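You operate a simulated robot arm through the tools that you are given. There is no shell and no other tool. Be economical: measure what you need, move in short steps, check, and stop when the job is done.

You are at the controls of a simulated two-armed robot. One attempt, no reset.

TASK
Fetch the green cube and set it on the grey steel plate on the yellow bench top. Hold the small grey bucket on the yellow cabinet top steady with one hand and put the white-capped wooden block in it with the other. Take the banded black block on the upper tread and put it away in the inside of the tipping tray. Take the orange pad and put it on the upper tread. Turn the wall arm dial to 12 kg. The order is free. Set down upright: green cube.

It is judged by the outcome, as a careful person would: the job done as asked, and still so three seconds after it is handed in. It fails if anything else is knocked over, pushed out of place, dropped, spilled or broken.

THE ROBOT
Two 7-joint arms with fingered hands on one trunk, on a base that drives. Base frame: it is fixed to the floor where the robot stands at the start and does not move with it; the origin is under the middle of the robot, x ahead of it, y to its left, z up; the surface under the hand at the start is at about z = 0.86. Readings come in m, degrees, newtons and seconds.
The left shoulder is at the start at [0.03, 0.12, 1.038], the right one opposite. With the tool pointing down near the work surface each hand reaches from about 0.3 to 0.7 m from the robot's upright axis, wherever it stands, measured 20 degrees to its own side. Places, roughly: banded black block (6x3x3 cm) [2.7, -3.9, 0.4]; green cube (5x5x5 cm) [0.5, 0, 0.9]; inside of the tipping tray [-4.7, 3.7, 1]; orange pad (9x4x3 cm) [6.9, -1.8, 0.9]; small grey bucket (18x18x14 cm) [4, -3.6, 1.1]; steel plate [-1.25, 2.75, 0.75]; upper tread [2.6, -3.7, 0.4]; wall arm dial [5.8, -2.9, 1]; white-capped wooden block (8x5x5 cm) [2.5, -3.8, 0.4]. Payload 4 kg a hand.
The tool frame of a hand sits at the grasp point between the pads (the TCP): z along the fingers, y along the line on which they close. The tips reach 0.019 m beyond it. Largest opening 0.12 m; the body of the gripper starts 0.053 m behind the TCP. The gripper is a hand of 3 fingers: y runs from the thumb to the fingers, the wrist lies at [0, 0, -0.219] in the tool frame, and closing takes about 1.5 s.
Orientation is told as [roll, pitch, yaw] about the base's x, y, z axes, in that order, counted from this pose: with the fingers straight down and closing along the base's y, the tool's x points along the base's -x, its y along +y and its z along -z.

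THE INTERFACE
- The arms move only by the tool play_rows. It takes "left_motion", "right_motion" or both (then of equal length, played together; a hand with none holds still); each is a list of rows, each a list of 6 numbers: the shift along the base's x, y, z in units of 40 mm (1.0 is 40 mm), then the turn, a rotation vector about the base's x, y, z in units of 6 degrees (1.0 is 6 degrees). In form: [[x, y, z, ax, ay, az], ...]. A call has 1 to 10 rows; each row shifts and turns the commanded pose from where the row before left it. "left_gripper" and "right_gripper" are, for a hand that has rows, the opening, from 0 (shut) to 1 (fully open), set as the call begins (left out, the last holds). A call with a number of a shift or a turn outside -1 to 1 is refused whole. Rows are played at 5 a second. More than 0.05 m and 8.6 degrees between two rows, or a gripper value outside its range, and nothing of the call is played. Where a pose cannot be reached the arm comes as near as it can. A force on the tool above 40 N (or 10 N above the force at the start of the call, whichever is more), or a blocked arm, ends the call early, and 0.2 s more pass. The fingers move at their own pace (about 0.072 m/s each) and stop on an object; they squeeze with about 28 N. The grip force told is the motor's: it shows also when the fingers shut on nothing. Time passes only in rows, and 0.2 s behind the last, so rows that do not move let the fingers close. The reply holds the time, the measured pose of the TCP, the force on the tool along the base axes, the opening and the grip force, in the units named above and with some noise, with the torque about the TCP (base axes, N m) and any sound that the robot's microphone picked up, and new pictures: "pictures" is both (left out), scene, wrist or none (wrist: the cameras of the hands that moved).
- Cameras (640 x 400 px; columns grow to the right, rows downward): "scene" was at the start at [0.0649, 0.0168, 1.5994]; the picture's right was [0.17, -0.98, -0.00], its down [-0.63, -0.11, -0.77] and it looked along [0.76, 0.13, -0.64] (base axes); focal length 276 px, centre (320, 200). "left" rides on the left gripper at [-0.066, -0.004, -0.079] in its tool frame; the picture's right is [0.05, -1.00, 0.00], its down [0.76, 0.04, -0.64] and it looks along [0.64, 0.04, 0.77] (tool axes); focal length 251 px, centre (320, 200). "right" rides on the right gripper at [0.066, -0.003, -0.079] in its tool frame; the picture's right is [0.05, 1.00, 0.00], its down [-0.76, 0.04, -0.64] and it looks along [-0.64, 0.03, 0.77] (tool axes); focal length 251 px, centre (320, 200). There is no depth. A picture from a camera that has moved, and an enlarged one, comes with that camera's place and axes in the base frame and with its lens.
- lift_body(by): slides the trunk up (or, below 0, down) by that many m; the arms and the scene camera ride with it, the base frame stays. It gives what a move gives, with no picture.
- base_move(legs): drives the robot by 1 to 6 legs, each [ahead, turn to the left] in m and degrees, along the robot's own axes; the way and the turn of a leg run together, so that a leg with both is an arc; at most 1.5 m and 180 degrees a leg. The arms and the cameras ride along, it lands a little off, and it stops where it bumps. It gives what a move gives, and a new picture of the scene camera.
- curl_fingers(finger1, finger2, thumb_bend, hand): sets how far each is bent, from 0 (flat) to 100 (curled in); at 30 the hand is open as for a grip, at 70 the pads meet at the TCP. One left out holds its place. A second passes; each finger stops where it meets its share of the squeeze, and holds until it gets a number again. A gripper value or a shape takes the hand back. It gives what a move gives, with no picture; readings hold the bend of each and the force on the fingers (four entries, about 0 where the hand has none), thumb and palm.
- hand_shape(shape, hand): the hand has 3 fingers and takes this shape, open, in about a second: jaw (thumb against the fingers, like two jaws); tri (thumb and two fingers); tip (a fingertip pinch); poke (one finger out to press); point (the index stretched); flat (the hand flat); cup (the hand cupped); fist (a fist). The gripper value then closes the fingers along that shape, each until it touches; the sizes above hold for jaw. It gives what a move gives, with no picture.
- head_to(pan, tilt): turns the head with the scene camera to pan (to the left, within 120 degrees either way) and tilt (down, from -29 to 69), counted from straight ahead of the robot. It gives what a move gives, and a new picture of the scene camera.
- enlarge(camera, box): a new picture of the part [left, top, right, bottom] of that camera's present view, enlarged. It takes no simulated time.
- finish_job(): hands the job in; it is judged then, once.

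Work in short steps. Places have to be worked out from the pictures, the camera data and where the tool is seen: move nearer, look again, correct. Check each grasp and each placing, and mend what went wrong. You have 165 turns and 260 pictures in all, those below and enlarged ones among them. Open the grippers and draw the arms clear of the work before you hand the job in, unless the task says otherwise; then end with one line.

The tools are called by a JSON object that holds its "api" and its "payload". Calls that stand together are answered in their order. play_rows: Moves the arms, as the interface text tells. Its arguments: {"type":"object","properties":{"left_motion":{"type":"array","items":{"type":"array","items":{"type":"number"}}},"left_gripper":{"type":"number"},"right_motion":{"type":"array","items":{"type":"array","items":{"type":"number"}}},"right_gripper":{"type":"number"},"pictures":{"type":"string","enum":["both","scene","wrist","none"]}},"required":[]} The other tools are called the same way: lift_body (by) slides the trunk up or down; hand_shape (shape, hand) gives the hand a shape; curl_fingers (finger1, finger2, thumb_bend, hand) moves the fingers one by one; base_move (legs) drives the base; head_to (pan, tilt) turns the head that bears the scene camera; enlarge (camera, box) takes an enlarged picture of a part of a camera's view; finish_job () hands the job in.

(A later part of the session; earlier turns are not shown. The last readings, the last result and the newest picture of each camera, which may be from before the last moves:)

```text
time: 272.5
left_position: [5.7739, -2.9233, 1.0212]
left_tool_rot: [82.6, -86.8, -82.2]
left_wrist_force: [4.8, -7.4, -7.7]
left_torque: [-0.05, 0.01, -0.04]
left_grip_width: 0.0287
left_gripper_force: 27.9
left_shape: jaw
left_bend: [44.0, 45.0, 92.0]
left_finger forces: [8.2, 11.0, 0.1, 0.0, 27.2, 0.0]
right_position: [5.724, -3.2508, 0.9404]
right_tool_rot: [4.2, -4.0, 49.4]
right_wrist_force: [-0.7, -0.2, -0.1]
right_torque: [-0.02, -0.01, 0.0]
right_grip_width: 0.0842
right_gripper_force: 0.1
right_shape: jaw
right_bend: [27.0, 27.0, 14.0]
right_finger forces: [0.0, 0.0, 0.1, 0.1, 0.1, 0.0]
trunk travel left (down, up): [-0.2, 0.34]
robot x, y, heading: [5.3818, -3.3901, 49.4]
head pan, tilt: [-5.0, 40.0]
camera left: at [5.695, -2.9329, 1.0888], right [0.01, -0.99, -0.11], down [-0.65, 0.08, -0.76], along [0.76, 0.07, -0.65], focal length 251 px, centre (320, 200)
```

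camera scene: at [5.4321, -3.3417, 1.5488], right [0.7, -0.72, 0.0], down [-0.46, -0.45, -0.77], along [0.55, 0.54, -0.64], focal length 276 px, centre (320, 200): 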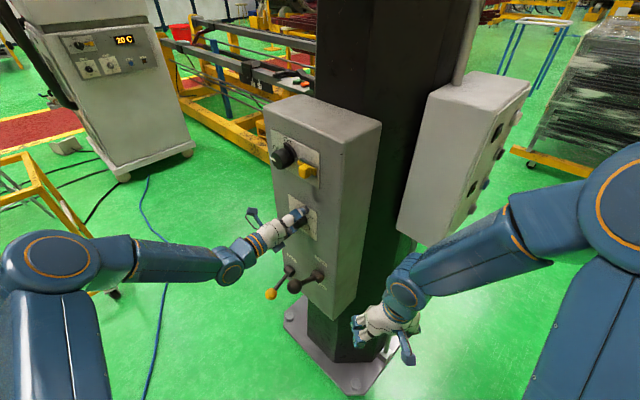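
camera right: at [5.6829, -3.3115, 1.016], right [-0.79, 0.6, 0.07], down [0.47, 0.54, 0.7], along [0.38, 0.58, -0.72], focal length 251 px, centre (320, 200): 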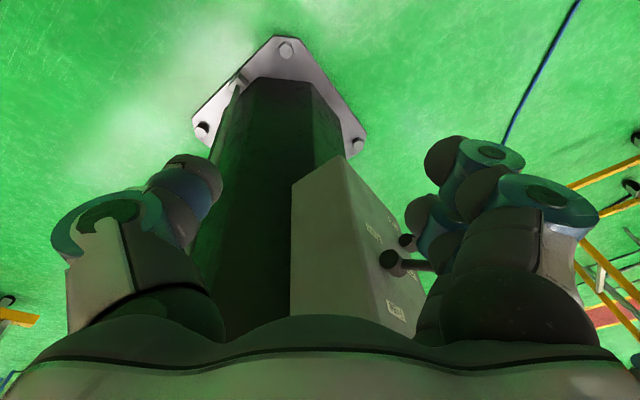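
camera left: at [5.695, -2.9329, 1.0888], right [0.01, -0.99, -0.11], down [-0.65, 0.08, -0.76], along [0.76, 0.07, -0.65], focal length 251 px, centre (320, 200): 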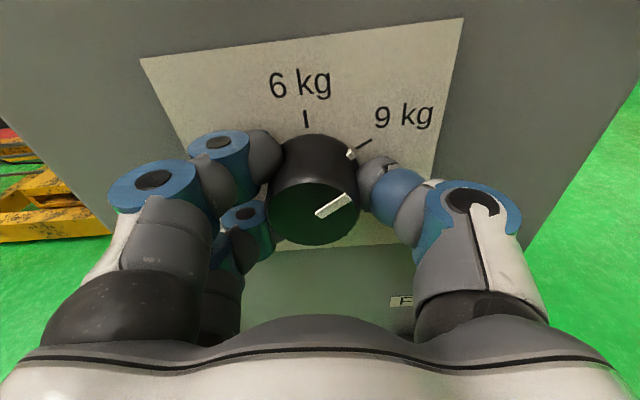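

The pointer now is at 9 kg. I continue another +60°.

{"api": "play_rows", "payload": {"left_motion": [[0, 0, 0, 1, 0, 0], [0, 0, 0, 1, 0, 0], [0, 0, 0, 1, 0, 0], [0, 0, 0, 1, 0, 0], [0, 0, 0, 1, 0, 0], [0, 0, 0, 1, 0, 0], [0, 0, 0, 1, 0, 0], [0, 0, 0, 1, 0, 0], [0, 0, 0, 1, 0, 0], [0, 0, 0, 0.5, 0, 0]], "pictures": "wrist"}}

{"api": "enlarge", "payload": {"camera": "scene", "box": [270, 180, 330, 240]}}

```text
time: 274.7
left_position: [5.7745, -2.9241, 1.0198]
left_tool_rot: [90.0, -30.1, -89.7]
left_wrist_force: [-1.9, -7.2, -20.6]
left_torque: [-0.05, 0.32, -0.2]
left_grip_width: 0.0283
left_gripper_force: 28.0
left_shape: jaw
left_bend: [46.0, 46.0, 91.0]
left_finger forces: [6.6, 8.5, 0.1, 0.0, 35.5, 0.1]
right_position: [5.7245, -3.2506, 0.9403]
right_tool_rot: [4.1, -3.8, 49.4]
right_wrist_force: [0.4, -0.2, 0.0]
right_torque: [-0.02, 0.0, -0.01]
right_grip_width: 0.084
right_gripper_force: 0.0
right_shape: jaw
right_bend: [27.0, 27.0, 14.0]
right_finger forces: [0.1, 0.0, 0.0, 0.1, 0.0, 0.0]
trunk travel left (down, up): [-0.2, 0.34]
robot x, y, heading: [5.3868, -3.3872, 49.5]
head pan, tilt: [-5.0, 40.0]
camera left: at [5.6949, -2.9837, 1.0513], right [0.0, -0.45, -0.89], down [-0.65, 0.68, -0.35], along [0.76, 0.58, -0.29], focal length 251 px, centre (320, 200)
```

left: 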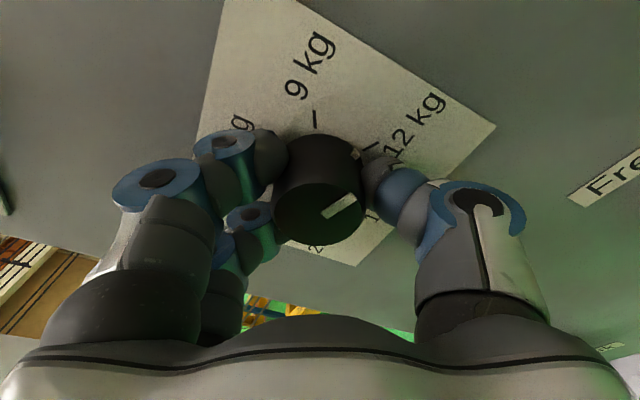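

```text
6.67 times, centred on (300, 210) of scene
camera zoom: at [5.433, -3.3413, 1.5487], right [0.7, -0.71, 0.0], down [-0.46, -0.45, -0.77], along [0.55, 0.54, -0.64], focal length 1840 px, centre (453, 133)
```

zoom: 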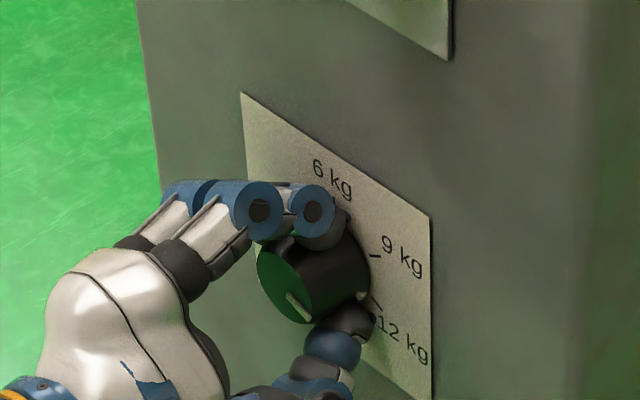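

The notch appears at the 12 kg tick. I release and back off to check.

{"api": "play_rows", "payload": {"left_motion": [[0, 0, 0, 0, 0, 0], [0, 0, 0, 0, 0, 0], [0, 0, 0, 0, 0, 0], [0, 0, 0, 0, 0, 0], [-0.4, 0, 0, 0, 0, 0], [-0.8, 0, 0, 0, 0, 0], [-0.8, 0, 0, 0, 0, 0], [-0.8, 0, 0, 0, 0, 0]], "left_gripper": 0.6, "pictures": "wrist"}}

{"api": "enlarge", "payload": {"camera": "scene", "box": [270, 180, 330, 240]}}

{"api": "enlarge", "payload": {"camera": "left", "box": [240, 40, 400, 180]}}

```text
time: 276.5
left_position: [5.6612, -2.9245, 1.0251]
left_tool_rot: [90.4, -29.9, -89.8]
left_wrist_force: [-0.6, 0.2, 0.6]
left_torque: [0.03, 0.0, -0.03]
left_grip_width: 0.0714
left_gripper_force: 0.0
left_shape: jaw
left_bend: [31.0, 31.0, 92.0]
left_finger forces: [0.0, 0.0, 0.0, 0.0, 0.0, 0.0]
right_position: [5.7239, -3.2505, 0.9413]
right_tool_rot: [4.1, -4.0, 49.5]
right_wrist_force: [-0.1, 0.2, -0.7]
right_torque: [-0.06, -0.04, 0.03]
right_grip_width: 0.084
right_gripper_force: 0.1
right_shape: jaw
right_bend: [27.0, 27.0, 14.0]
right_finger forces: [0.0, 0.0, 0.0, 0.0, 0.0, 0.0]
trunk travel left (down, up): [-0.2, 0.34]
robot x, y, heading: [5.3828, -3.3896, 49.5]
head pan, tilt: [-5.0, 40.0]
camera left: at [5.583, -2.9836, 1.0547], right [0.01, -0.45, -0.89], down [-0.65, 0.68, -0.35], along [0.76, 0.58, -0.29], focal length 251 px, centre (320, 200)
```

left: 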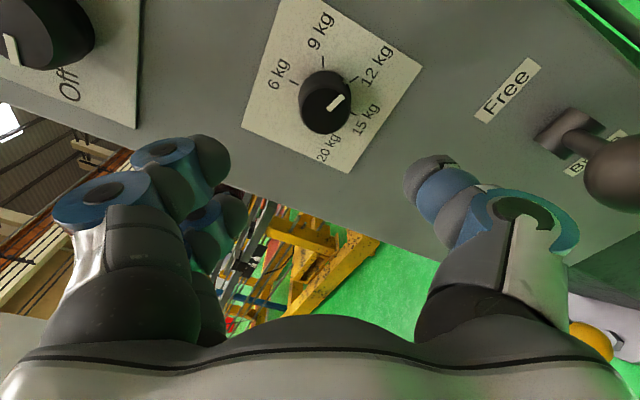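

```text
6.67 times, centred on (300, 210) of scene
camera zoom: at [5.4309, -3.342, 1.5489], right [0.7, -0.71, 0.0], down [-0.46, -0.45, -0.77], along [0.55, 0.54, -0.64], focal length 1840 px, centre (453, 133)
```

zoom: 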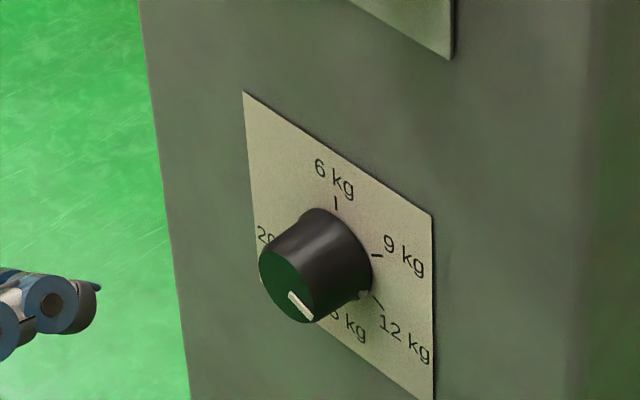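

```text
2.86 times, centred on (320, 110) of left
camera zoom: at [5.583, -2.9836, 1.0547], right [0.01, -0.45, -0.89], down [-0.65, 0.68, -0.35], along [0.76, 0.58, -0.29], focal length 718 px, centre (320, 457)
```

zoom: 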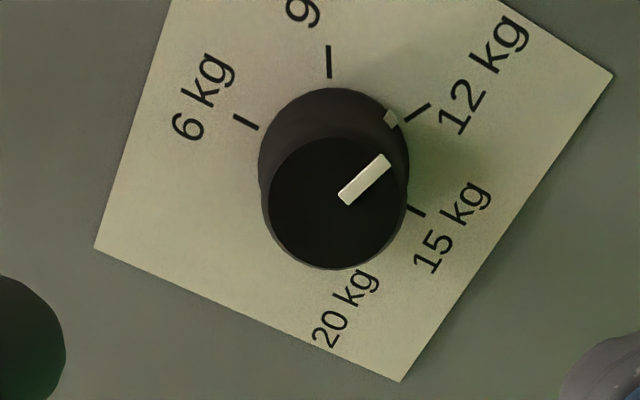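

Working out the pointer angle in both views gives about 110°, ~10° short of 12 kg. I regrip and turn a further ~10°.

{"api": "play_rows", "payload": {"left_motion": [[0.8, 0, -0.04, 0, 0, 0], [0.8, 0, -0.04, 0, 0, 0], [0.8, 0, 0, 0, 0, 0], [0.4, 0, 0, 0, 0, 0]], "pictures": "wrist"}}

{"api": "play_rows", "payload": {"left_motion": [[0, 0, 0, 0, 0, 0], [0, 0, 0, 0, 0, 0], [0, 0, 0, 0, 0, 0], [0, 0, 0, 0, 0, 0], [0, 0, 0, 0, 0, 0], [0, 0, 0, 0, 0, 0]], "left_gripper": 0, "pictures": "wrist"}}

```text
time: 277.5
left_position: [5.7733, -2.9265, 1.0192]
left_tool_rot: [90.3, -30.1, -89.8]
left_wrist_force: [0.3, 0.7, 0.0]
left_torque: [0.01, 0.01, 0.03]
left_grip_width: 0.0716
left_gripper_force: 0.0
left_shape: jaw
left_bend: [31.0, 31.0, 92.0]
left_finger forces: [0.0, 0.0, 0.0, 0.0, 0.0, 0.1]
right_position: [5.7223, -3.2498, 0.9403]
right_tool_rot: [4.2, -4.0, 49.5]
right_wrist_force: [-1.1, -0.8, -0.4]
right_torque: [-0.05, -0.02, 0.03]
right_grip_width: 0.0841
right_gripper_force: 0.2
right_shape: jaw
right_bend: [27.0, 27.0, 14.0]
right_finger forces: [0.0, 0.0, 0.0, 0.0, 0.0, 0.1]
trunk travel left (down, up): [-0.2, 0.34]
robot x, y, heading: [5.3843, -3.3891, 49.5]
head pan, tilt: [-5.0, 40.0]
camera left: at [5.6942, -2.9846, 1.0504], right [0.01, -0.45, -0.89], down [-0.65, 0.68, -0.35], along [0.76, 0.58, -0.29], focal length 251 px, centre (320, 200)
```

left: 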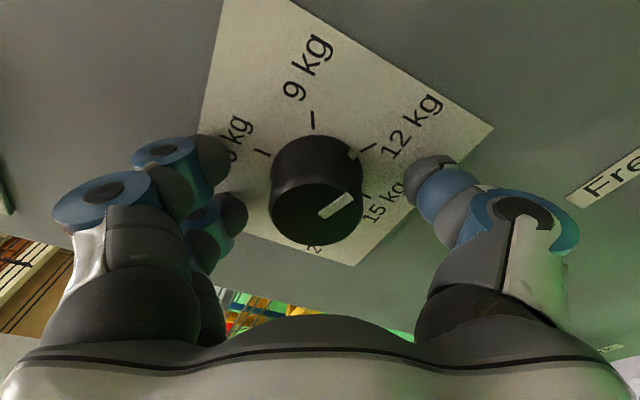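

```text
time: 278.9
left_position: [5.7734, -2.9246, 1.0211]
left_tool_rot: [90.3, -30.1, -89.7]
left_wrist_force: [4.2, -0.1, -0.7]
left_torque: [-0.02, -0.01, 0.02]
left_grip_width: 0.0294
left_gripper_force: 27.6
left_shape: jaw
left_bend: [46.0, 43.0, 93.0]
left_finger forces: [9.7, 9.9, 0.0, 0.0, 23.3, 0.1]
right_position: [5.723, -3.2507, 0.9409]
right_tool_rot: [4.1, -3.9, 49.4]
right_wrist_force: [-0.3, -0.6, -0.3]
right_torque: [0.0, 0.01, -0.03]
right_grip_width: 0.0841
right_gripper_force: 0.1
right_shape: jaw
right_bend: [27.0, 27.0, 14.0]
right_finger forces: [0.0, 0.1, 0.0, 0.1, 0.0, 0.0]
trunk travel left (down, up): [-0.2, 0.34]
robot x, y, heading: [5.382, -3.3862, 49.3]
head pan, tilt: [-5.0, 40.0]
camera left: at [5.6944, -2.9846, 1.0504], right [0.01, -0.45, -0.89], down [-0.65, 0.68, -0.35], along [0.76, 0.58, -0.29], focal length 251 px, centre (320, 200)
```

left: 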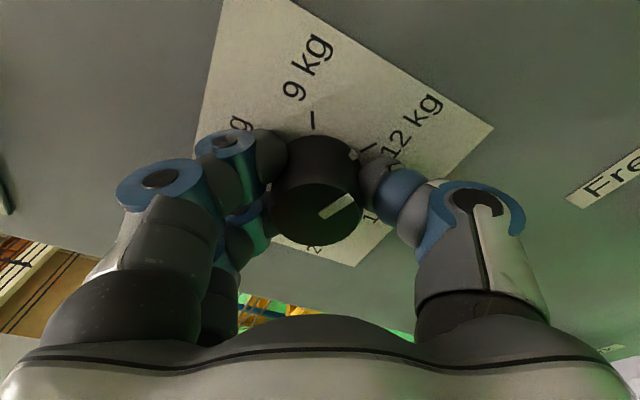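

Good grip. I turn about 10° more and release.

{"api": "play_rows", "payload": {"left_motion": [[0, 0, 0, 0.6, 0, 0], [0, 0, 0, 0.6, 0, 0], [0, 0, 0, 0.6, 0, 0], [0, 0, 0, 0, 0, 0]], "pictures": "none"}}

{"api": "play_rows", "payload": {"left_motion": [[0, 0, 0, 0, 0, 0], [0, 0, 0, 0, 0, 0], [0, 0, 0, 0, 0, 0], [0, 0, 0, 0, 0, 0], [-0.4, 0, 0, 0, 0, 0], [-0.8, 0, 0, 0, 0, 0], [-0.8, 0, 0, 0, 0, 0], [-0.8, 0, 0, 0, 0, 0]], "left_gripper": 0.6, "pictures": "none"}}

{"api": "enlarge", "payload": {"camera": "scene", "box": [270, 180, 330, 240]}}

{"api": "enlarge", "payload": {"camera": "left", "box": [240, 40, 400, 180]}}

```text
time: 279.9
left_position: [5.7733, -2.925, 1.0178]
left_tool_rot: [90.3, -19.1, -89.8]
left_wrist_force: [1.3, -0.6, -1.4]
left_torque: [0.01, -0.04, 0.03]
left_grip_width: 0.0288
left_gripper_force: 27.8
left_shape: jaw
left_bend: [46.0, 44.0, 93.0]
left_finger forces: [10.2, 9.9, 0.0, 0.0, 24.2, 0.0]
right_position: [5.7231, -3.2511, 0.9402]
right_tool_rot: [4.2, -3.9, 49.3]
right_wrist_force: [0.0, -0.7, 0.3]
right_torque: [0.04, -0.01, 0.01]
right_grip_width: 0.0839
right_gripper_force: 0.0
right_shape: jaw
right_bend: [27.0, 27.0, 14.0]
right_finger forces: [0.0, 0.0, 0.0, 0.1, 0.0, 0.0]
trunk travel left (down, up): [-0.2, 0.34]
robot x, y, heading: [5.3835, -3.3896, 49.3]
head pan, tilt: [-5.0, 40.0]
```

```text
time: 281.7
left_position: [5.6602, -2.9243, 1.0176]
left_tool_rot: [90.3, -19.2, -89.8]
left_wrist_force: [-0.3, -0.4, -0.8]
left_torque: [0.0, -0.02, -0.01]
left_grip_width: 0.0714
left_gripper_force: 0.1
left_shape: jaw
left_bend: [31.0, 31.0, 92.0]
left_finger forces: [0.0, 0.0, 0.1, 0.0, 0.1, 0.0]
right_position: [5.7227, -3.2503, 0.9405]
right_tool_rot: [4.0, -3.9, 49.4]
right_wrist_force: [-1.2, -0.1, -0.3]
right_torque: [-0.03, -0.01, 0.0]
right_grip_width: 0.0839
right_gripper_force: 0.2
right_shape: jaw
right_bend: [27.0, 27.0, 14.0]
right_finger forces: [0.1, 0.1, 0.0, 0.0, 0.0, 0.0]
trunk travel left (down, up): [-0.2, 0.34]
robot x, y, heading: [5.3843, -3.3861, 49.3]
head pan, tilt: [-5.0, 40.0]
```

```text
6.67 times, centred on (300, 210) of scene
camera zoom: at [5.4309, -3.3419, 1.5489], right [0.7, -0.71, 0.0], down [-0.46, -0.45, -0.77], along [0.55, 0.54, -0.64], focal length 1840 px, centre (453, 133)
```

zoom: 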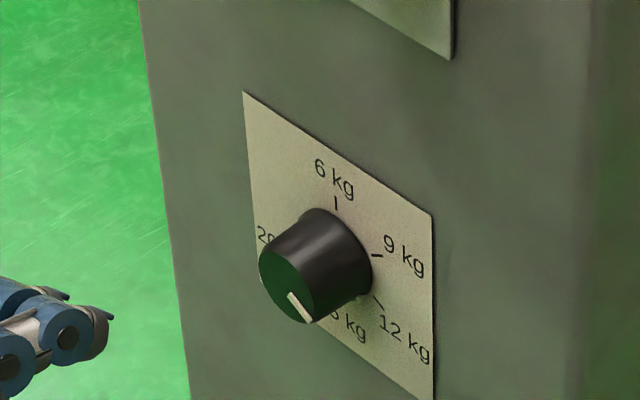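

```text
2.86 times, centred on (320, 110) of left
camera zoom: at [5.5808, -2.9879, 1.0361], right [0.01, -0.28, -0.96], down [-0.65, 0.73, -0.22], along [0.76, 0.62, -0.17], focal length 718 px, centre (320, 457)
```

zoom: 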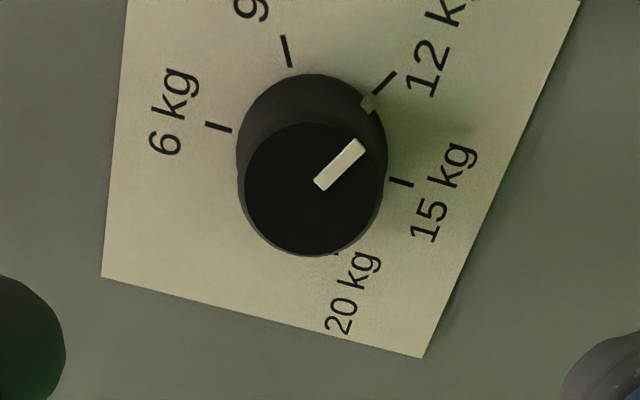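

The notch and pointer now line up with 12 kg. I draw the left hand back and return it to pointing down.

{"api": "play_rows", "payload": {"left_motion": [[-1, 0, 0, 0, 0, 0], [-1, 0, 0.1, 0, 0, 0], [-1, 0, 0.2, 0, 0, 0], [0, 0, 0.2, -0.913, 0.538, 0.913], [0, 0, 0.2, -0.913, 0.538, 0.913], [0, 0, 0.2, -0.913, 0.538, 0.913], [0, 0, 0.2, -0.913, 0.538, 0.913], [0, 0, 0.2, -0.913, 0.538, 0.913], [0, 0, 0.2, -0.913, 0.538, 0.913], [0, 0, 0.2, -0.913, 0.538, 0.913]], "pictures": "none"}}

{"api": "play_rows", "payload": {"left_motion": [[0, 0, 0, -0.913, 0.538, 0.913], [0, 0, 0, -0.913, 0.538, 0.913], [0, 0, 0, -0.913, 0.538, 0.913], [0, 0, 0, -0.913, 0.538, 0.913], [0, 0, 0, -0.913, 0.538, 0.913], [0, 0, 0, -0.913, 0.538, 0.913], [0, 0, 0, -0.913, 0.538, 0.913], [0, 0, 0, -0.913, 0.538, 0.913], [0, 0, 0, -0.913, 0.538, 0.913], [0, 0, 0, -0.3, 0.18, 0.3]], "pictures": "none"}}

{"api": "head_to", "payload": {"pan": -10, "tilt": 15}}

{"api": "enlarge", "payload": {"camera": "scene", "box": [220, 130, 330, 240]}}

```text
time: 283.9
left_position: [5.5403, -2.9255, 1.0858]
left_tool_rot: [45.4, -40.4, -25.7]
left_wrist_force: [0.2, 0.6, 0.1]
left_torque: [0.0, -0.02, 0.02]
left_grip_width: 0.0716
left_gripper_force: 0.1
left_shape: jaw
left_bend: [31.0, 31.0, 92.0]
left_finger forces: [0.0, 0.0, 0.0, 0.1, 0.0, 0.1]
right_position: [5.7247, -3.2503, 0.9409]
right_tool_rot: [4.2, -3.9, 49.4]
right_wrist_force: [-1.0, 0.5, -0.3]
right_torque: [0.01, -0.03, -0.02]
right_grip_width: 0.0839
right_gripper_force: 0.1
right_shape: jaw
right_bend: [27.0, 27.0, 14.0]
right_finger forces: [0.0, 0.0, 0.0, 0.0, 0.0, 0.1]
trunk travel left (down, up): [-0.2, 0.34]
robot x, y, heading: [5.3843, -3.3893, 49.3]
head pan, tilt: [-5.0, 40.0]
```

```text
time: 286.1
left_position: [5.5404, -2.9243, 1.0868]
left_tool_rot: [0.5, -0.3, 47.6]
left_wrist_force: [-0.2, 0.2, -0.5]
left_torque: [-0.01, -0.01, 0.01]
left_grip_width: 0.0716
left_gripper_force: 0.0
left_shape: jaw
left_bend: [31.0, 31.0, 92.0]
left_finger forces: [0.0, 0.0, 0.0, 0.0, 0.1, 0.1]
right_position: [5.7229, -3.2501, 0.9406]
right_tool_rot: [4.1, -3.9, 49.4]
right_wrist_force: [0.2, 0.2, -0.3]
right_torque: [0.0, -0.02, 0.01]
right_grip_width: 0.0843
right_gripper_force: 0.1
right_shape: jaw
right_bend: [27.0, 27.0, 14.0]
right_finger forces: [0.0, 0.0, 0.0, 0.1, 0.0, 0.0]
trunk travel left (down, up): [-0.2, 0.34]
robot x, y, heading: [5.3848, -3.3879, 49.5]
head pan, tilt: [-5.0, 40.0]
```

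```text
time: 287.0
left_position: [5.5416, -2.924, 1.0876]
left_tool_rot: [0.6, -0.4, 47.6]
left_wrist_force: [-0.3, -0.2, 0.4]
left_torque: [0.04, -0.01, 0.03]
left_grip_width: 0.0717
left_gripper_force: 0.1
left_shape: jaw
left_bend: [31.0, 31.0, 92.0]
left_finger forces: [0.1, 0.0, 0.0, 0.0, 0.0, 0.0]
right_position: [5.7223, -3.2497, 0.9404]
right_tool_rot: [4.2, -4.0, 49.4]
right_wrist_force: [0.2, -0.4, -0.5]
right_torque: [0.0, 0.02, 0.0]
right_grip_width: 0.0837
right_gripper_force: 0.1
right_shape: jaw
right_bend: [27.0, 27.0, 14.0]
right_finger forces: [0.0, 0.0, 0.1, 0.0, 0.0, 0.0]
trunk travel left (down, up): [-0.2, 0.34]
robot x, y, heading: [5.385, -3.3881, 49.4]
head pan, tilt: [-10.0, 15.0]
camera scene: at [5.4432, -3.342, 1.5883], right [0.63, -0.77, 0.0], down [-0.2, -0.16, -0.97], along [0.75, 0.61, -0.26], focal length 276 px, centre (320, 200)
```

scene: 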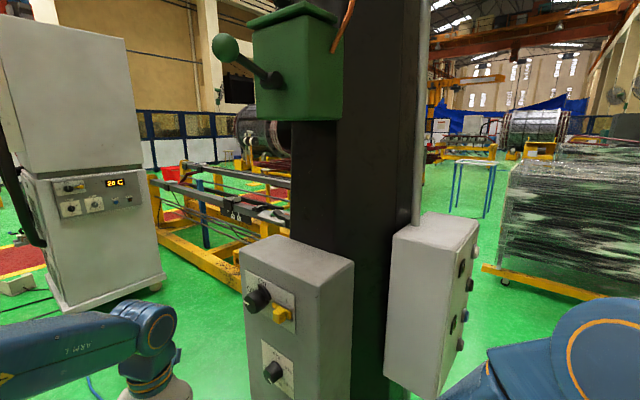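

```text
3.64 times, centred on (275, 185) of scene
camera zoom: at [5.4432, -3.342, 1.5883], right [0.63, -0.77, 0.0], down [-0.2, -0.16, -0.97], along [0.75, 0.61, -0.26], focal length 1003 px, centre (484, 254)
```

zoom: 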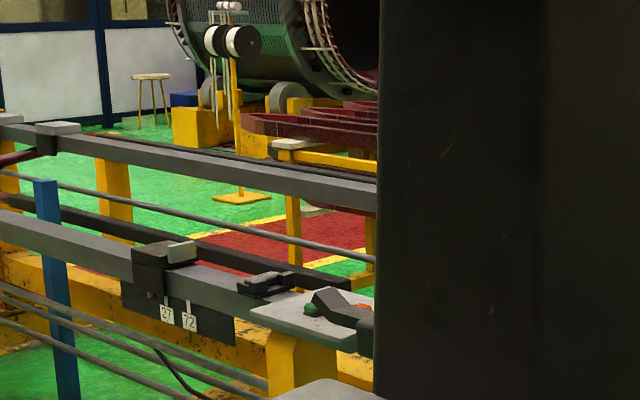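

The orange item at the end of the railed bench projects to about [6.9, −1.83, 0.9]. I back away and drive around the pillar's south-east side.

{"api": "base_move", "payload": {"legs": [[-0.4, 0]]}}

{"api": "base_move", "payload": {"legs": [[0, -30]]}}

{"api": "base_move", "payload": {"legs": [[0, -25]]}}

{"api": "base_move", "payload": {"legs": [[1.4, 0]]}}

```text
time: 289.5
left_position: [5.275, -3.2286, 1.0869]
left_tool_rot: [0.6, -0.4, 48.2]
left_wrist_force: [0.5, -0.7, -0.5]
left_torque: [0.02, 0.0, -0.04]
left_grip_width: 0.0717
left_gripper_force: 0.0
left_shape: jaw
left_bend: [31.0, 31.0, 92.0]
left_finger forces: [0.0, 0.0, 0.1, 0.1, 0.0, 0.0]
right_position: [5.4623, -3.5535, 0.9417]
right_tool_rot: [4.2, -3.9, 50.0]
right_wrist_force: [-0.1, -0.4, 0.1]
right_torque: [0.0, -0.01, 0.03]
right_grip_width: 0.0838
right_gripper_force: 0.0
right_shape: jaw
right_bend: [27.0, 27.0, 14.0]
right_finger forces: [0.0, 0.1, 0.1, 0.0, 0.0, 0.0]
trunk travel left (down, up): [-0.2, 0.34]
robot x, y, heading: [5.1223, -3.696, 49.8]
head pan, tilt: [-10.0, 15.0]
camera scene: at [5.1817, -3.648, 1.5884], right [0.64, -0.77, 0.0], down [-0.2, -0.17, -0.97], along [0.74, 0.62, -0.26], focal length 276 px, centre (320, 200)
```

scene: 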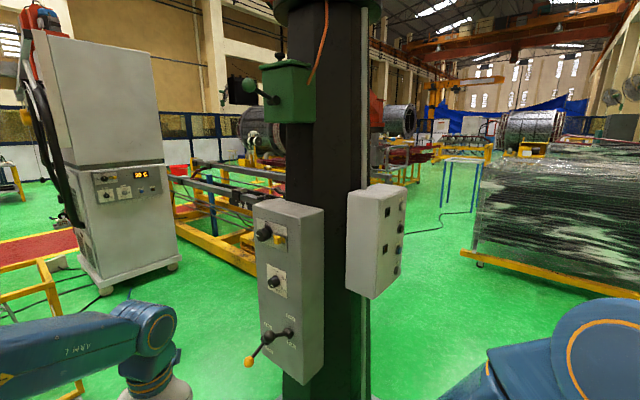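

```text
time: 291.3
left_position: [5.4864, -3.3591, 1.0862]
left_tool_rot: [0.7, -0.3, 18.9]
left_wrist_force: [0.1, 0.7, 0.0]
left_torque: [0.03, -0.02, -0.02]
left_grip_width: 0.0719
left_gripper_force: 0.0
left_shape: jaw
left_bend: [31.0, 31.0, 92.0]
left_finger forces: [0.0, 0.1, 0.0, 0.0, 0.0, 0.1]
right_position: [5.49, -3.7331, 0.9399]
right_tool_rot: [4.3, -3.9, 21.0]
right_wrist_force: [0.6, -0.2, 0.4]
right_torque: [0.03, 0.03, -0.01]
right_grip_width: 0.0839
right_gripper_force: 0.1
right_shape: jaw
right_bend: [27.0, 27.0, 13.0]
right_finger forces: [0.1, 0.1, 0.0, 0.0, 0.0, 0.1]
trunk travel left (down, up): [-0.2, 0.34]
robot x, y, heading: [5.1118, -3.6619, 20.2]
head pan, tilt: [-10.0, 15.0]
stopped in leg 1: the robot was blocked; the commanded pose is now the measured one
camera scene: at [5.188, -3.6515, 1.5883], right [0.17, -0.98, 0.0], down [-0.26, -0.04, -0.97], along [0.95, 0.17, -0.26], focal length 276 px, centre (320, 200)
```

scene: 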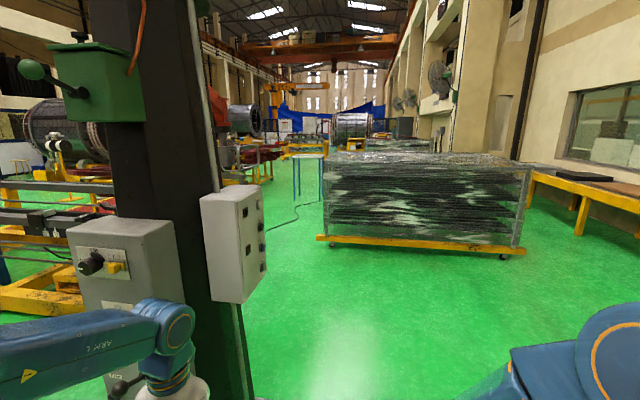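

```text
time: 293.2
left_position: [5.5779, -3.5414, 1.0878]
left_tool_rot: [0.7, -0.3, -5.3]
left_wrist_force: [0.1, -0.2, 0.4]
left_torque: [0.02, 0.0, 0.03]
left_grip_width: 0.0719
left_gripper_force: 0.0
left_shape: jaw
left_bend: [31.0, 31.0, 92.0]
left_finger forces: [0.1, 0.1, 0.1, 0.0, 0.0, 0.0]
right_position: [5.4275, -3.8839, 0.9407]
right_tool_rot: [4.4, -4.0, -3.7]
right_wrist_force: [-0.3, 0.0, -0.2]
right_torque: [0.01, 0.0, 0.01]
right_grip_width: 0.084
right_gripper_force: 0.1
right_shape: jaw
right_bend: [27.0, 28.0, 13.0]
right_finger forces: [0.1, 0.0, 0.0, 0.1, 0.0, 0.0]
trunk travel left (down, up): [-0.2, 0.34]
robot x, y, heading: [5.1149, -3.6324, -4.5]
head pan, tilt: [-10.0, 15.0]
stopped in leg 1: the robot was blocked; the commanded pose is now the measured one
camera scene: at [5.1866, -3.6548, 1.5884], right [-0.25, -0.97, 0.0], down [-0.25, 0.07, -0.97], along [0.94, -0.24, -0.26], focal length 276 px, centre (320, 200)
```

scene: 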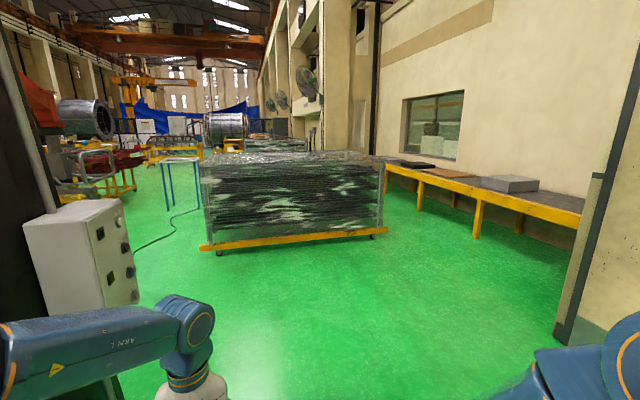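

```text
time: 300.1
left_position: [6.955, -3.6424, 1.0868]
left_tool_rot: [0.6, -0.3, -5.2]
left_wrist_force: [0.4, -0.3, 0.2]
left_torque: [0.0, 0.0, -0.02]
left_grip_width: 0.0721
left_gripper_force: 0.0
left_shape: jaw
left_bend: [31.0, 31.0, 92.0]
left_finger forces: [0.0, 0.0, 0.0, 0.1, 0.0, 0.1]
right_position: [6.8044, -3.9867, 0.9417]
right_tool_rot: [4.3, -4.0, -3.5]
right_wrist_force: [0.7, 0.4, 0.2]
right_torque: [0.02, 0.01, 0.02]
right_grip_width: 0.084
right_gripper_force: 0.0
right_shape: jaw
right_bend: [27.0, 28.0, 13.0]
right_finger forces: [0.0, 0.1, 0.0, 0.0, 0.1, 0.1]
trunk travel left (down, up): [-0.2, 0.34]
robot x, y, heading: [6.4919, -3.7358, -4.1]
head pan, tilt: [-10.0, 15.0]
camera scene: at [6.5637, -3.7563, 1.5883], right [-0.25, -0.97, 0.0], down [-0.25, 0.06, -0.97], along [0.94, -0.24, -0.26], focal length 276 px, centre (320, 200)
```

scene: 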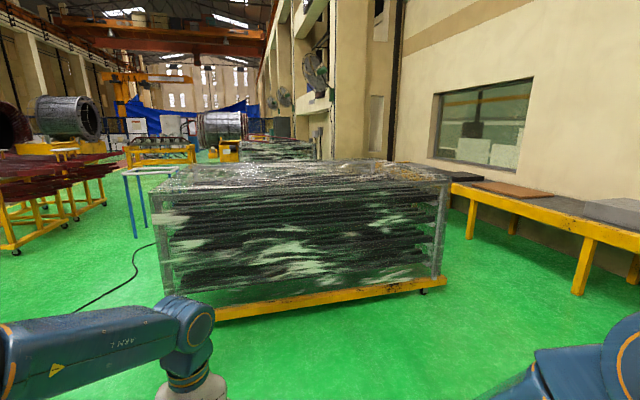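

I continue to below the bench end, turning north in one combined call (pictures are getting scarce).

{"api": "base_move", "payload": {"legs": [[0.58, 0], [0, 46], [0, 46], [1.1, 0]]}}

```text
time: 304.9
left_position: [7.4131, -3.4552, 1.0861]
left_tool_rot: [0.4, -0.3, 27.1]
left_wrist_force: [-0.9, -0.3, -0.3]
left_torque: [-0.05, -0.01, 0.03]
left_grip_width: 0.0718
left_gripper_force: 0.0
left_shape: jaw
left_bend: [30.0, 30.0, 92.0]
left_finger forces: [0.0, 0.1, 0.1, 0.1, 0.1, 0.1]
right_position: [7.4702, -3.8246, 0.9406]
right_tool_rot: [4.0, -4.0, 29.1]
right_wrist_force: [-0.2, -0.1, 0.4]
right_torque: [-0.03, 0.01, -0.02]
right_grip_width: 0.0839
right_gripper_force: 0.1
right_shape: jaw
right_bend: [27.0, 27.0, 14.0]
right_finger forces: [0.0, 0.0, 0.1, 0.0, 0.0, 0.0]
trunk travel left (down, up): [-0.2, 0.34]
robot x, y, heading: [7.0868, -3.8132, 27.5]
head pan, tilt: [-10.0, 15.0]
stopped in leg 2: the robot was blocked; the commanded pose is now the measured one
camera scene: at [7.1575, -3.7885, 1.5884], right [0.3, -0.95, 0.0], down [-0.25, -0.08, -0.97], along [0.92, 0.29, -0.26], focal length 276 px, centre (320, 200)
```

scene: 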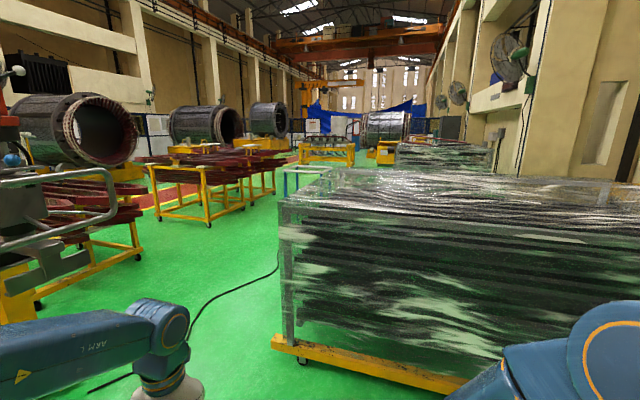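

{"api": "base_move", "payload": {"legs": [[0, 32], [0, 30], [1.1, 0]]}}

```text
time: 306.9
left_position: [7.1858, -3.3382, 1.0868]
left_tool_rot: [0.4, -0.2, 57.9]
left_wrist_force: [0.2, -0.3, -0.4]
left_torque: [-0.04, -0.03, -0.02]
left_grip_width: 0.0722
left_gripper_force: 0.1
left_shape: jaw
left_bend: [30.0, 30.0, 92.0]
left_finger forces: [0.0, 0.0, 0.0, 0.0, 0.0, 0.0]
right_position: [7.424, -3.6279, 0.9418]
right_tool_rot: [3.9, -3.9, 60.0]
right_wrist_force: [-0.8, 1.1, 0.3]
right_torque: [0.0, -0.03, -0.02]
right_grip_width: 0.0841
right_gripper_force: 0.1
right_shape: jaw
right_bend: [27.0, 27.0, 14.0]
right_finger forces: [0.0, 0.0, 0.0, 0.1, 0.1, 0.0]
trunk travel left (down, up): [-0.2, 0.34]
robot x, y, heading: [7.1224, -3.8329, 59.1]
head pan, tilt: [-10.0, 15.0]
stopped in leg 1: the robot was blocked; the commanded pose is now the measured one
camera scene: at [7.1683, -3.7744, 1.5883], right [0.76, -0.65, 0.0], down [-0.17, -0.2, -0.97], along [0.63, 0.73, -0.26], focal length 276 px, centre (320, 200)
```

scene: 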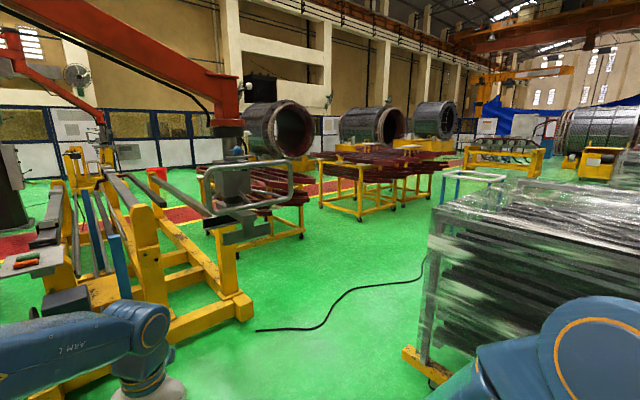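

{"api": "base_move", "payload": {"legs": [[0, 42]]}}

{"api": "base_move", "payload": {"legs": [[1.05, -8]]}}

{"api": "head_to", "payload": {"pan": 0, "tilt": 50}}

```text
time: 309.0
left_position: [6.8804, -3.3925, 1.0863]
left_tool_rot: [0.3, -0.2, 94.2]
left_wrist_force: [-1.3, -1.0, 0.0]
left_torque: [0.0, -0.05, -0.02]
left_grip_width: 0.072
left_gripper_force: 0.0
left_shape: jaw
left_bend: [30.0, 30.0, 92.0]
left_finger forces: [0.0, 0.0, 0.1, 0.0, 0.0, 0.0]
right_position: [7.2445, -3.4825, 0.9417]
right_tool_rot: [3.9, -4.1, 96.3]
right_wrist_force: [-0.7, 0.2, 1.2]
right_torque: [0.02, -0.05, -0.02]
right_grip_width: 0.0837
right_gripper_force: 0.0
right_shape: jaw
right_bend: [27.0, 27.0, 14.0]
right_finger forces: [0.1, 0.0, 0.0, 0.0, 0.1, 0.0]
trunk travel left (down, up): [-0.2, 0.34]
robot x, y, heading: [7.1636, -3.8299, 95.7]
head pan, tilt: [-10.0, 15.0]
stopped in leg 1: the robot was blocked; the commanded pose is now the measured one
camera scene: at [7.1664, -3.7511, 1.5884], right [1.0, -0.08, 0.0], down [-0.02, -0.26, -0.97], along [0.07, 0.96, -0.26], focal length 276 px, centre (320, 200)
```

scene: 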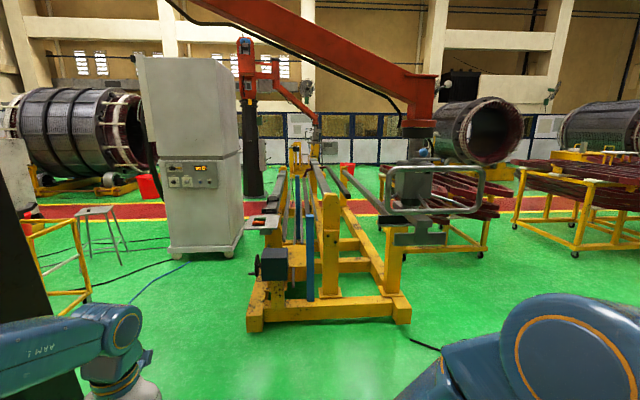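

```text
time: 314.4
left_position: [6.9151, -2.3042, 1.087]
left_tool_rot: [0.4, -0.3, 86.4]
left_wrist_force: [-0.3, -0.1, 0.3]
left_torque: [-0.03, 0.04, -0.03]
left_grip_width: 0.0718
left_gripper_force: 0.0
left_shape: jaw
left_bend: [30.0, 30.0, 92.0]
left_finger forces: [0.0, 0.0, 0.0, 0.1, 0.0, 0.0]
right_position: [7.2624, -2.4434, 0.9414]
right_tool_rot: [4.2, -4.0, 88.3]
right_wrist_force: [0.8, 0.9, 0.3]
right_torque: [-0.01, 0.02, 0.03]
right_grip_width: 0.0841
right_gripper_force: 0.0
right_shape: jaw
right_bend: [27.0, 27.0, 14.0]
right_finger forces: [0.0, 0.1, 0.0, 0.0, 0.0, 0.1]
trunk travel left (down, up): [-0.2, 0.34]
robot x, y, heading: [7.1321, -2.7718, 87.6]
head pan, tilt: [-10.0, 15.0]
camera scene: at [7.1498, -2.699, 1.5883], right [0.98, -0.21, 0.0], down [-0.06, -0.25, -0.97], along [0.21, 0.94, -0.26], focal length 276 px, centre (320, 200)
```

scene: 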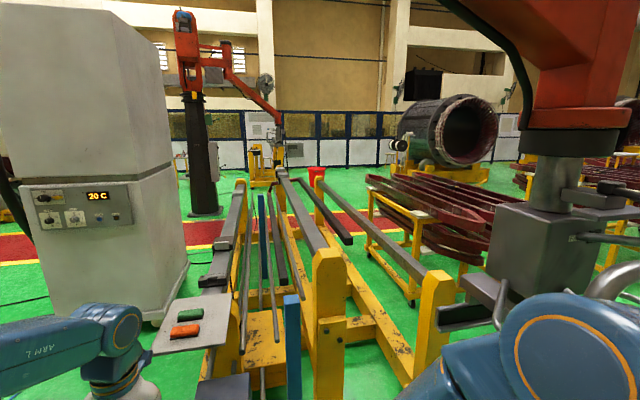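

```text
time: 315.4
left_position: [6.917, -2.3048, 1.0874]
left_tool_rot: [0.6, -0.3, 86.3]
left_wrist_force: [-0.5, -0.3, 0.5]
left_torque: [-0.01, 0.0, 0.0]
left_grip_width: 0.072
left_gripper_force: 0.0
left_shape: jaw
left_bend: [30.0, 30.0, 92.0]
left_finger forces: [0.0, 0.0, 0.0, 0.0, 0.1, 0.0]
right_position: [7.2622, -2.4433, 0.9431]
right_tool_rot: [4.1, -4.0, 88.2]
right_wrist_force: [-0.3, 0.0, 0.2]
right_torque: [0.01, -0.02, -0.04]
right_grip_width: 0.0842
right_gripper_force: 0.1
right_shape: jaw
right_bend: [27.0, 27.0, 14.0]
right_finger forces: [0.0, 0.1, 0.0, 0.0, 0.1, 0.1]
trunk travel left (down, up): [-0.2, 0.34]
robot x, y, heading: [7.1324, -2.7718, 87.3]
head pan, tilt: [0.0, 50.0]
camera scene: at [7.133, -2.7138, 1.5347], right [1.0, -0.04, 0.0], down [-0.03, -0.77, -0.64], along [0.03, 0.64, -0.77], focal length 276 px, centre (320, 200)
```

scene: 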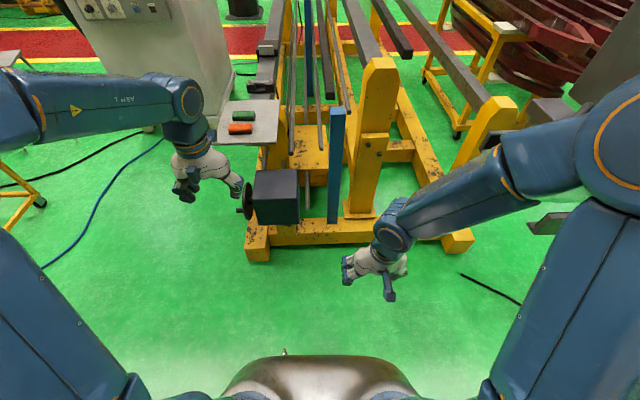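

The orange pad is at about [6.864, −1.80, 0.89], long side along x, beside a green one. I drive 0.4 m closer and open the left hand fully.

{"api": "base_move", "payload": {"legs": [[0.4, 0]]}}

{"api": "play_rows", "payload": {"left_motion": [[-0.3, 0, 0, 0, 0, 0], [-0.3, 0.3, 0, 0, 0, 0], [0, 0.5, 0, 0, 0, 0], [0, 0.5, 0, 0, 0, 0]], "left_gripper": 1, "pictures": "wrist"}}

```text
time: 317.9
left_position: [6.9389, -1.9089, 1.0875]
left_tool_rot: [0.5, -0.3, 85.6]
left_wrist_force: [-0.3, 0.3, -0.2]
left_torque: [-0.02, 0.04, 0.03]
left_grip_width: 0.072
left_gripper_force: 0.1
left_shape: jaw
left_bend: [30.0, 30.0, 92.0]
left_finger forces: [0.0, 0.0, 0.0, 0.1, 0.1, 0.1]
right_position: [7.2831, -2.0507, 0.9417]
right_tool_rot: [4.1, -4.0, 87.7]
right_wrist_force: [1.0, -0.2, 0.1]
right_torque: [-0.02, 0.01, 0.0]
right_grip_width: 0.0841
right_gripper_force: 0.1
right_shape: jaw
right_bend: [27.0, 27.0, 14.0]
right_finger forces: [0.1, 0.1, 0.0, 0.1, 0.0, 0.0]
trunk travel left (down, up): [-0.2, 0.34]
robot x, y, heading: [7.1468, -2.3785, 86.8]
head pan, tilt: [0.0, 50.0]
camera scene: at [7.1512, -2.3199, 1.5346], right [1.0, -0.05, 0.0], down [-0.04, -0.77, -0.64], along [0.03, 0.64, -0.77], focal length 276 px, centre (320, 200)
```

scene: 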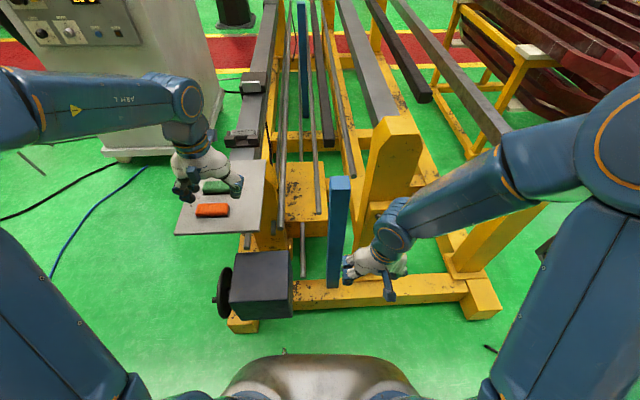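

```text
time: 318.9
left_position: [6.9153, -1.8569, 1.0865]
left_tool_rot: [0.6, -0.3, 85.7]
left_wrist_force: [1.2, -0.2, 0.1]
left_torque: [0.0, -0.04, -0.01]
left_grip_width: 0.1201
left_gripper_force: 0.0
left_shape: jaw
left_bend: [30.0, 30.0, 30.0]
left_finger forces: [0.1, 0.1, 0.1, 0.0, 0.0, 0.0]
right_position: [7.2843, -2.0512, 0.9405]
right_tool_rot: [4.1, -4.0, 87.8]
right_wrist_force: [0.6, 0.2, 0.0]
right_torque: [-0.02, 0.0, 0.0]
right_grip_width: 0.0839
right_gripper_force: 0.1
right_shape: jaw
right_bend: [27.0, 27.0, 14.0]
right_finger forces: [0.0, 0.1, 0.0, 0.0, 0.0, 0.0]
trunk travel left (down, up): [-0.2, 0.34]
robot x, y, heading: [7.1511, -2.3831, 86.8]
head pan, tilt: [0.0, 50.0]
camera left: at [6.9241, -1.7908, 1.1674], right [0.99, -0.13, -0.01], down [-0.09, -0.76, 0.64], along [-0.09, -0.63, -0.77], focal length 251 px, centre (320, 200)
```

left: 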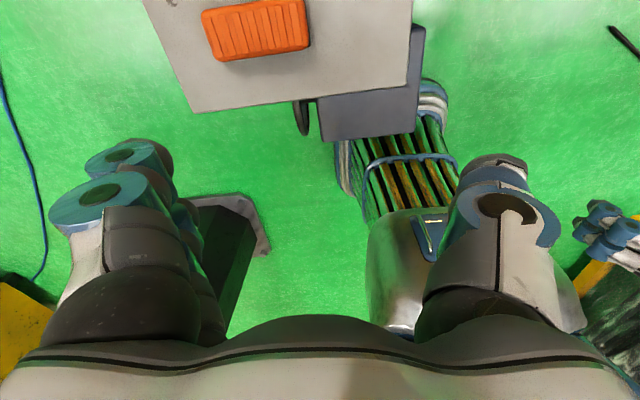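

Pad centre [6.859, −1.81], top ≈0.886. I align and lower to just above it.

{"api": "play_rows", "payload": {"left_motion": [[-0.35, 0.29, -0.75, 0, 0, 0.18], [-0.35, 0.29, -0.75, 0, 0, 0.18], [-0.35, 0.29, -0.75, 0, 0, 0.18], [-0.35, 0.29, -0.75, 0, 0, 0.18]], "pictures": "wrist"}}

```text
time: 319.9
left_position: [6.8592, -1.8101, 0.966]
left_tool_rot: [0.4, -0.3, 90.0]
left_wrist_force: [-0.6, -0.4, -0.4]
left_torque: [-0.01, -0.02, 0.0]
left_grip_width: 0.1197
left_gripper_force: 0.0
left_shape: jaw
left_bend: [30.0, 30.0, 30.0]
left_finger forces: [0.0, 0.0, 0.0, 0.0, 0.0, 0.1]
right_position: [7.2824, -2.0509, 0.9419]
right_tool_rot: [4.1, -4.0, 87.7]
right_wrist_force: [0.2, 0.9, -0.4]
right_torque: [0.0, 0.02, 0.0]
right_grip_width: 0.0836
right_gripper_force: 0.1
right_shape: jaw
right_bend: [27.0, 27.0, 14.0]
right_finger forces: [0.0, 0.0, 0.0, 0.0, 0.1, 0.1]
trunk travel left (down, up): [-0.2, 0.34]
robot x, y, heading: [7.1501, -2.3811, 87.0]
head pan, tilt: [0.0, 50.0]
camera left: at [6.8627, -1.7435, 1.0462], right [1.0, -0.05, -0.01], down [-0.04, -0.77, 0.64], along [-0.04, -0.64, -0.77], focal length 251 px, centre (320, 200)
```

left: 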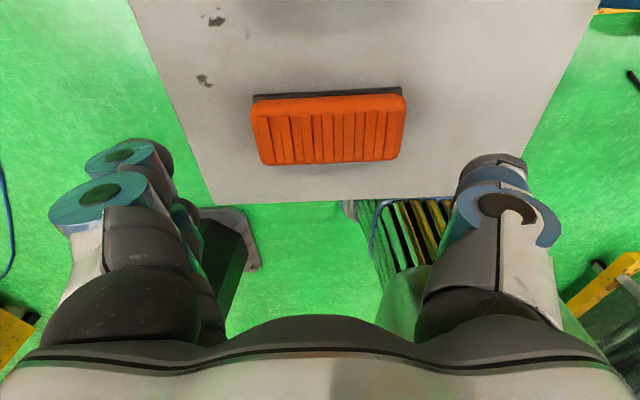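

Almost exact; small correction, then descend to grasp height.

{"api": "play_rows", "payload": {"left_motion": [[0.12, -0.15, -0.5, 0, 0, 0], [0, 0, -0.6, 0, 0, 0], [0, 0, -0.6, 0, 0, 0], [0, 0, -0.4, 0, 0, 0]], "pictures": "wrist"}}

```text
time: 320.9
left_position: [6.8641, -1.8149, 0.9018]
left_tool_rot: [0.8, -1.0, 89.8]
left_wrist_force: [-1.3, -14.3, 26.3]
left_torque: [-0.29, -0.32, -0.66]
left_grip_width: 0.1199
left_gripper_force: 0.1
left_shape: jaw
left_bend: [30.0, 29.0, 28.0]
left_finger forces: [4.3, 6.7, 0.0, 0.0, 15.0, 0.0]
right_position: [7.2836, -2.0527, 0.942]
right_tool_rot: [4.2, -4.1, 87.8]
right_wrist_force: [-0.1, 0.7, -0.3]
right_torque: [-0.05, -0.02, 0.0]
right_grip_width: 0.0842
right_gripper_force: 0.1
right_shape: jaw
right_bend: [27.0, 27.0, 14.0]
right_finger forces: [0.0, 0.0, 0.1, 0.0, 0.1, 0.1]
trunk travel left (down, up): [-0.2, 0.34]
robot x, y, heading: [7.1468, -2.381, 87.0]
head pan, tilt: [0.0, 50.0]
stopped in row 4 (left hand): the force on the tool passed its limit at 50 N (the readings are from after the stop); the commanded pose is now the measured one
camera left: at [6.868, -1.7492, 0.9819], right [1.0, -0.06, -0.01], down [-0.03, -0.77, 0.63], along [-0.05, -0.63, -0.78], focal length 251 px, centre (320, 200)
```

left: 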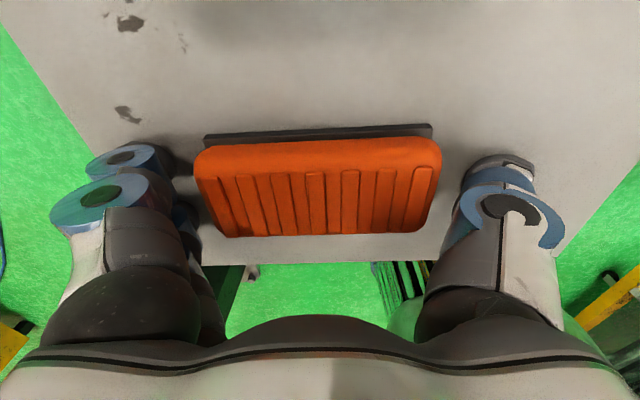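

The tips reached the plate. I rise 4 mm and close on the pad.

{"api": "play_rows", "payload": {"left_motion": [[0, 0, 0.12, 0, 0, 0], [0, 0, 0, 0, 0, 0]], "pictures": "none"}}

{"api": "play_rows", "payload": {"left_motion": [[0, 0, 0, 0, 0, 0], [0, 0, 0, 0, 0, 0], [0, 0, 0, 0, 0, 0], [0, 0, 0, 0, 0, 0], [0, 0, 0, 0, 0, 0], [0, 0, 0, 0, 0, 0]], "left_gripper": 0, "pictures": "none"}}

{"api": "play_rows", "payload": {"left_motion": [[0, 0, 0.4, 0, 0, 0], [0, 0, 0.7, 0, 0, 0], [0, 0, 0.9, 0, 0, 0], [0, 0, 0.9, 0, 0, 0], [0, 0, 0.9, 0, 0, 0]], "pictures": "wrist"}}

```text
time: 321.4
left_position: [6.8628, -1.8144, 0.9027]
left_tool_rot: [0.6, -0.9, 90.0]
left_wrist_force: [0.8, -1.9, 3.0]
left_torque: [-0.1, -0.02, 0.0]
left_grip_width: 0.1201
left_gripper_force: 0.0
left_shape: jaw
left_bend: [30.0, 30.0, 28.0]
left_finger forces: [0.3, 0.9, 0.1, 0.0, 1.8, 0.0]
right_position: [7.283, -2.0525, 0.9414]
right_tool_rot: [4.0, -4.1, 87.7]
right_wrist_force: [0.3, 0.9, -0.6]
right_torque: [0.01, -0.02, 0.02]
right_grip_width: 0.0839
right_gripper_force: 0.1
right_shape: jaw
right_bend: [27.0, 27.0, 14.0]
right_finger forces: [0.0, 0.0, 0.0, 0.0, 0.0, 0.1]
trunk travel left (down, up): [-0.2, 0.34]
robot x, y, heading: [7.1469, -2.381, 87.0]
head pan, tilt: [0.0, 50.0]
```

```text
time: 322.9
left_position: [6.8643, -1.8132, 0.905]
left_tool_rot: [0.7, -1.2, 90.1]
left_wrist_force: [-1.5, 6.6, 32.1]
left_torque: [-0.24, -0.15, 0.23]
left_grip_width: 0.0842
left_gripper_force: 27.5
left_shape: jaw
left_bend: [29.0, 27.0, 13.0]
left_finger forces: [15.8, 20.4, 0.1, 0.1, 37.1, 0.0]
right_position: [7.2841, -2.0538, 0.9427]
right_tool_rot: [4.2, -4.1, 87.7]
right_wrist_force: [0.0, 0.5, 0.2]
right_torque: [0.01, -0.01, -0.03]
right_grip_width: 0.0841
right_gripper_force: 0.0
right_shape: jaw
right_bend: [27.0, 27.0, 14.0]
right_finger forces: [0.0, 0.0, 0.0, 0.1, 0.0, 0.0]
trunk travel left (down, up): [-0.2, 0.34]
robot x, y, heading: [7.1451, -2.383, 87.3]
head pan, tilt: [0.0, 50.0]
```

```text
time: 324.1
left_position: [6.865, -1.8105, 1.0532]
left_tool_rot: [0.5, -0.9, 90.1]
left_wrist_force: [-0.3, 0.1, -1.1]
left_torque: [-0.01, -0.01, -0.02]
left_grip_width: 0.0842
left_gripper_force: 27.9
left_shape: jaw
left_bend: [29.0, 28.0, 14.0]
left_finger forces: [15.6, 11.4, 0.1, 0.1, 27.0, 0.0]
right_position: [7.2831, -2.0513, 0.9419]
right_tool_rot: [4.1, -4.0, 87.6]
right_wrist_force: [0.7, 1.0, -0.5]
right_torque: [0.0, 0.0, -0.02]
right_grip_width: 0.084
right_gripper_force: 0.1
right_shape: jaw
right_bend: [27.0, 27.0, 14.0]
right_finger forces: [0.1, 0.1, 0.1, 0.0, 0.0, 0.0]
trunk travel left (down, up): [-0.2, 0.34]
robot x, y, heading: [7.1539, -2.3841, 86.6]
head pan, tilt: [0.0, 50.0]
camera left: at [6.869, -1.7467, 1.1354], right [1.0, -0.05, -0.01], down [-0.03, -0.77, 0.63], along [-0.04, -0.63, -0.77], focal length 251 px, centre (320, 200)
```

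left: 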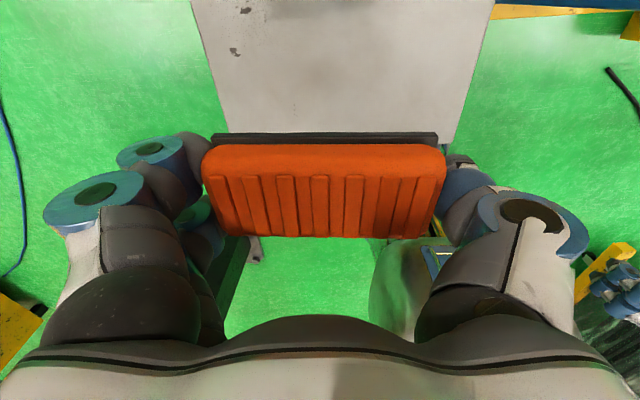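

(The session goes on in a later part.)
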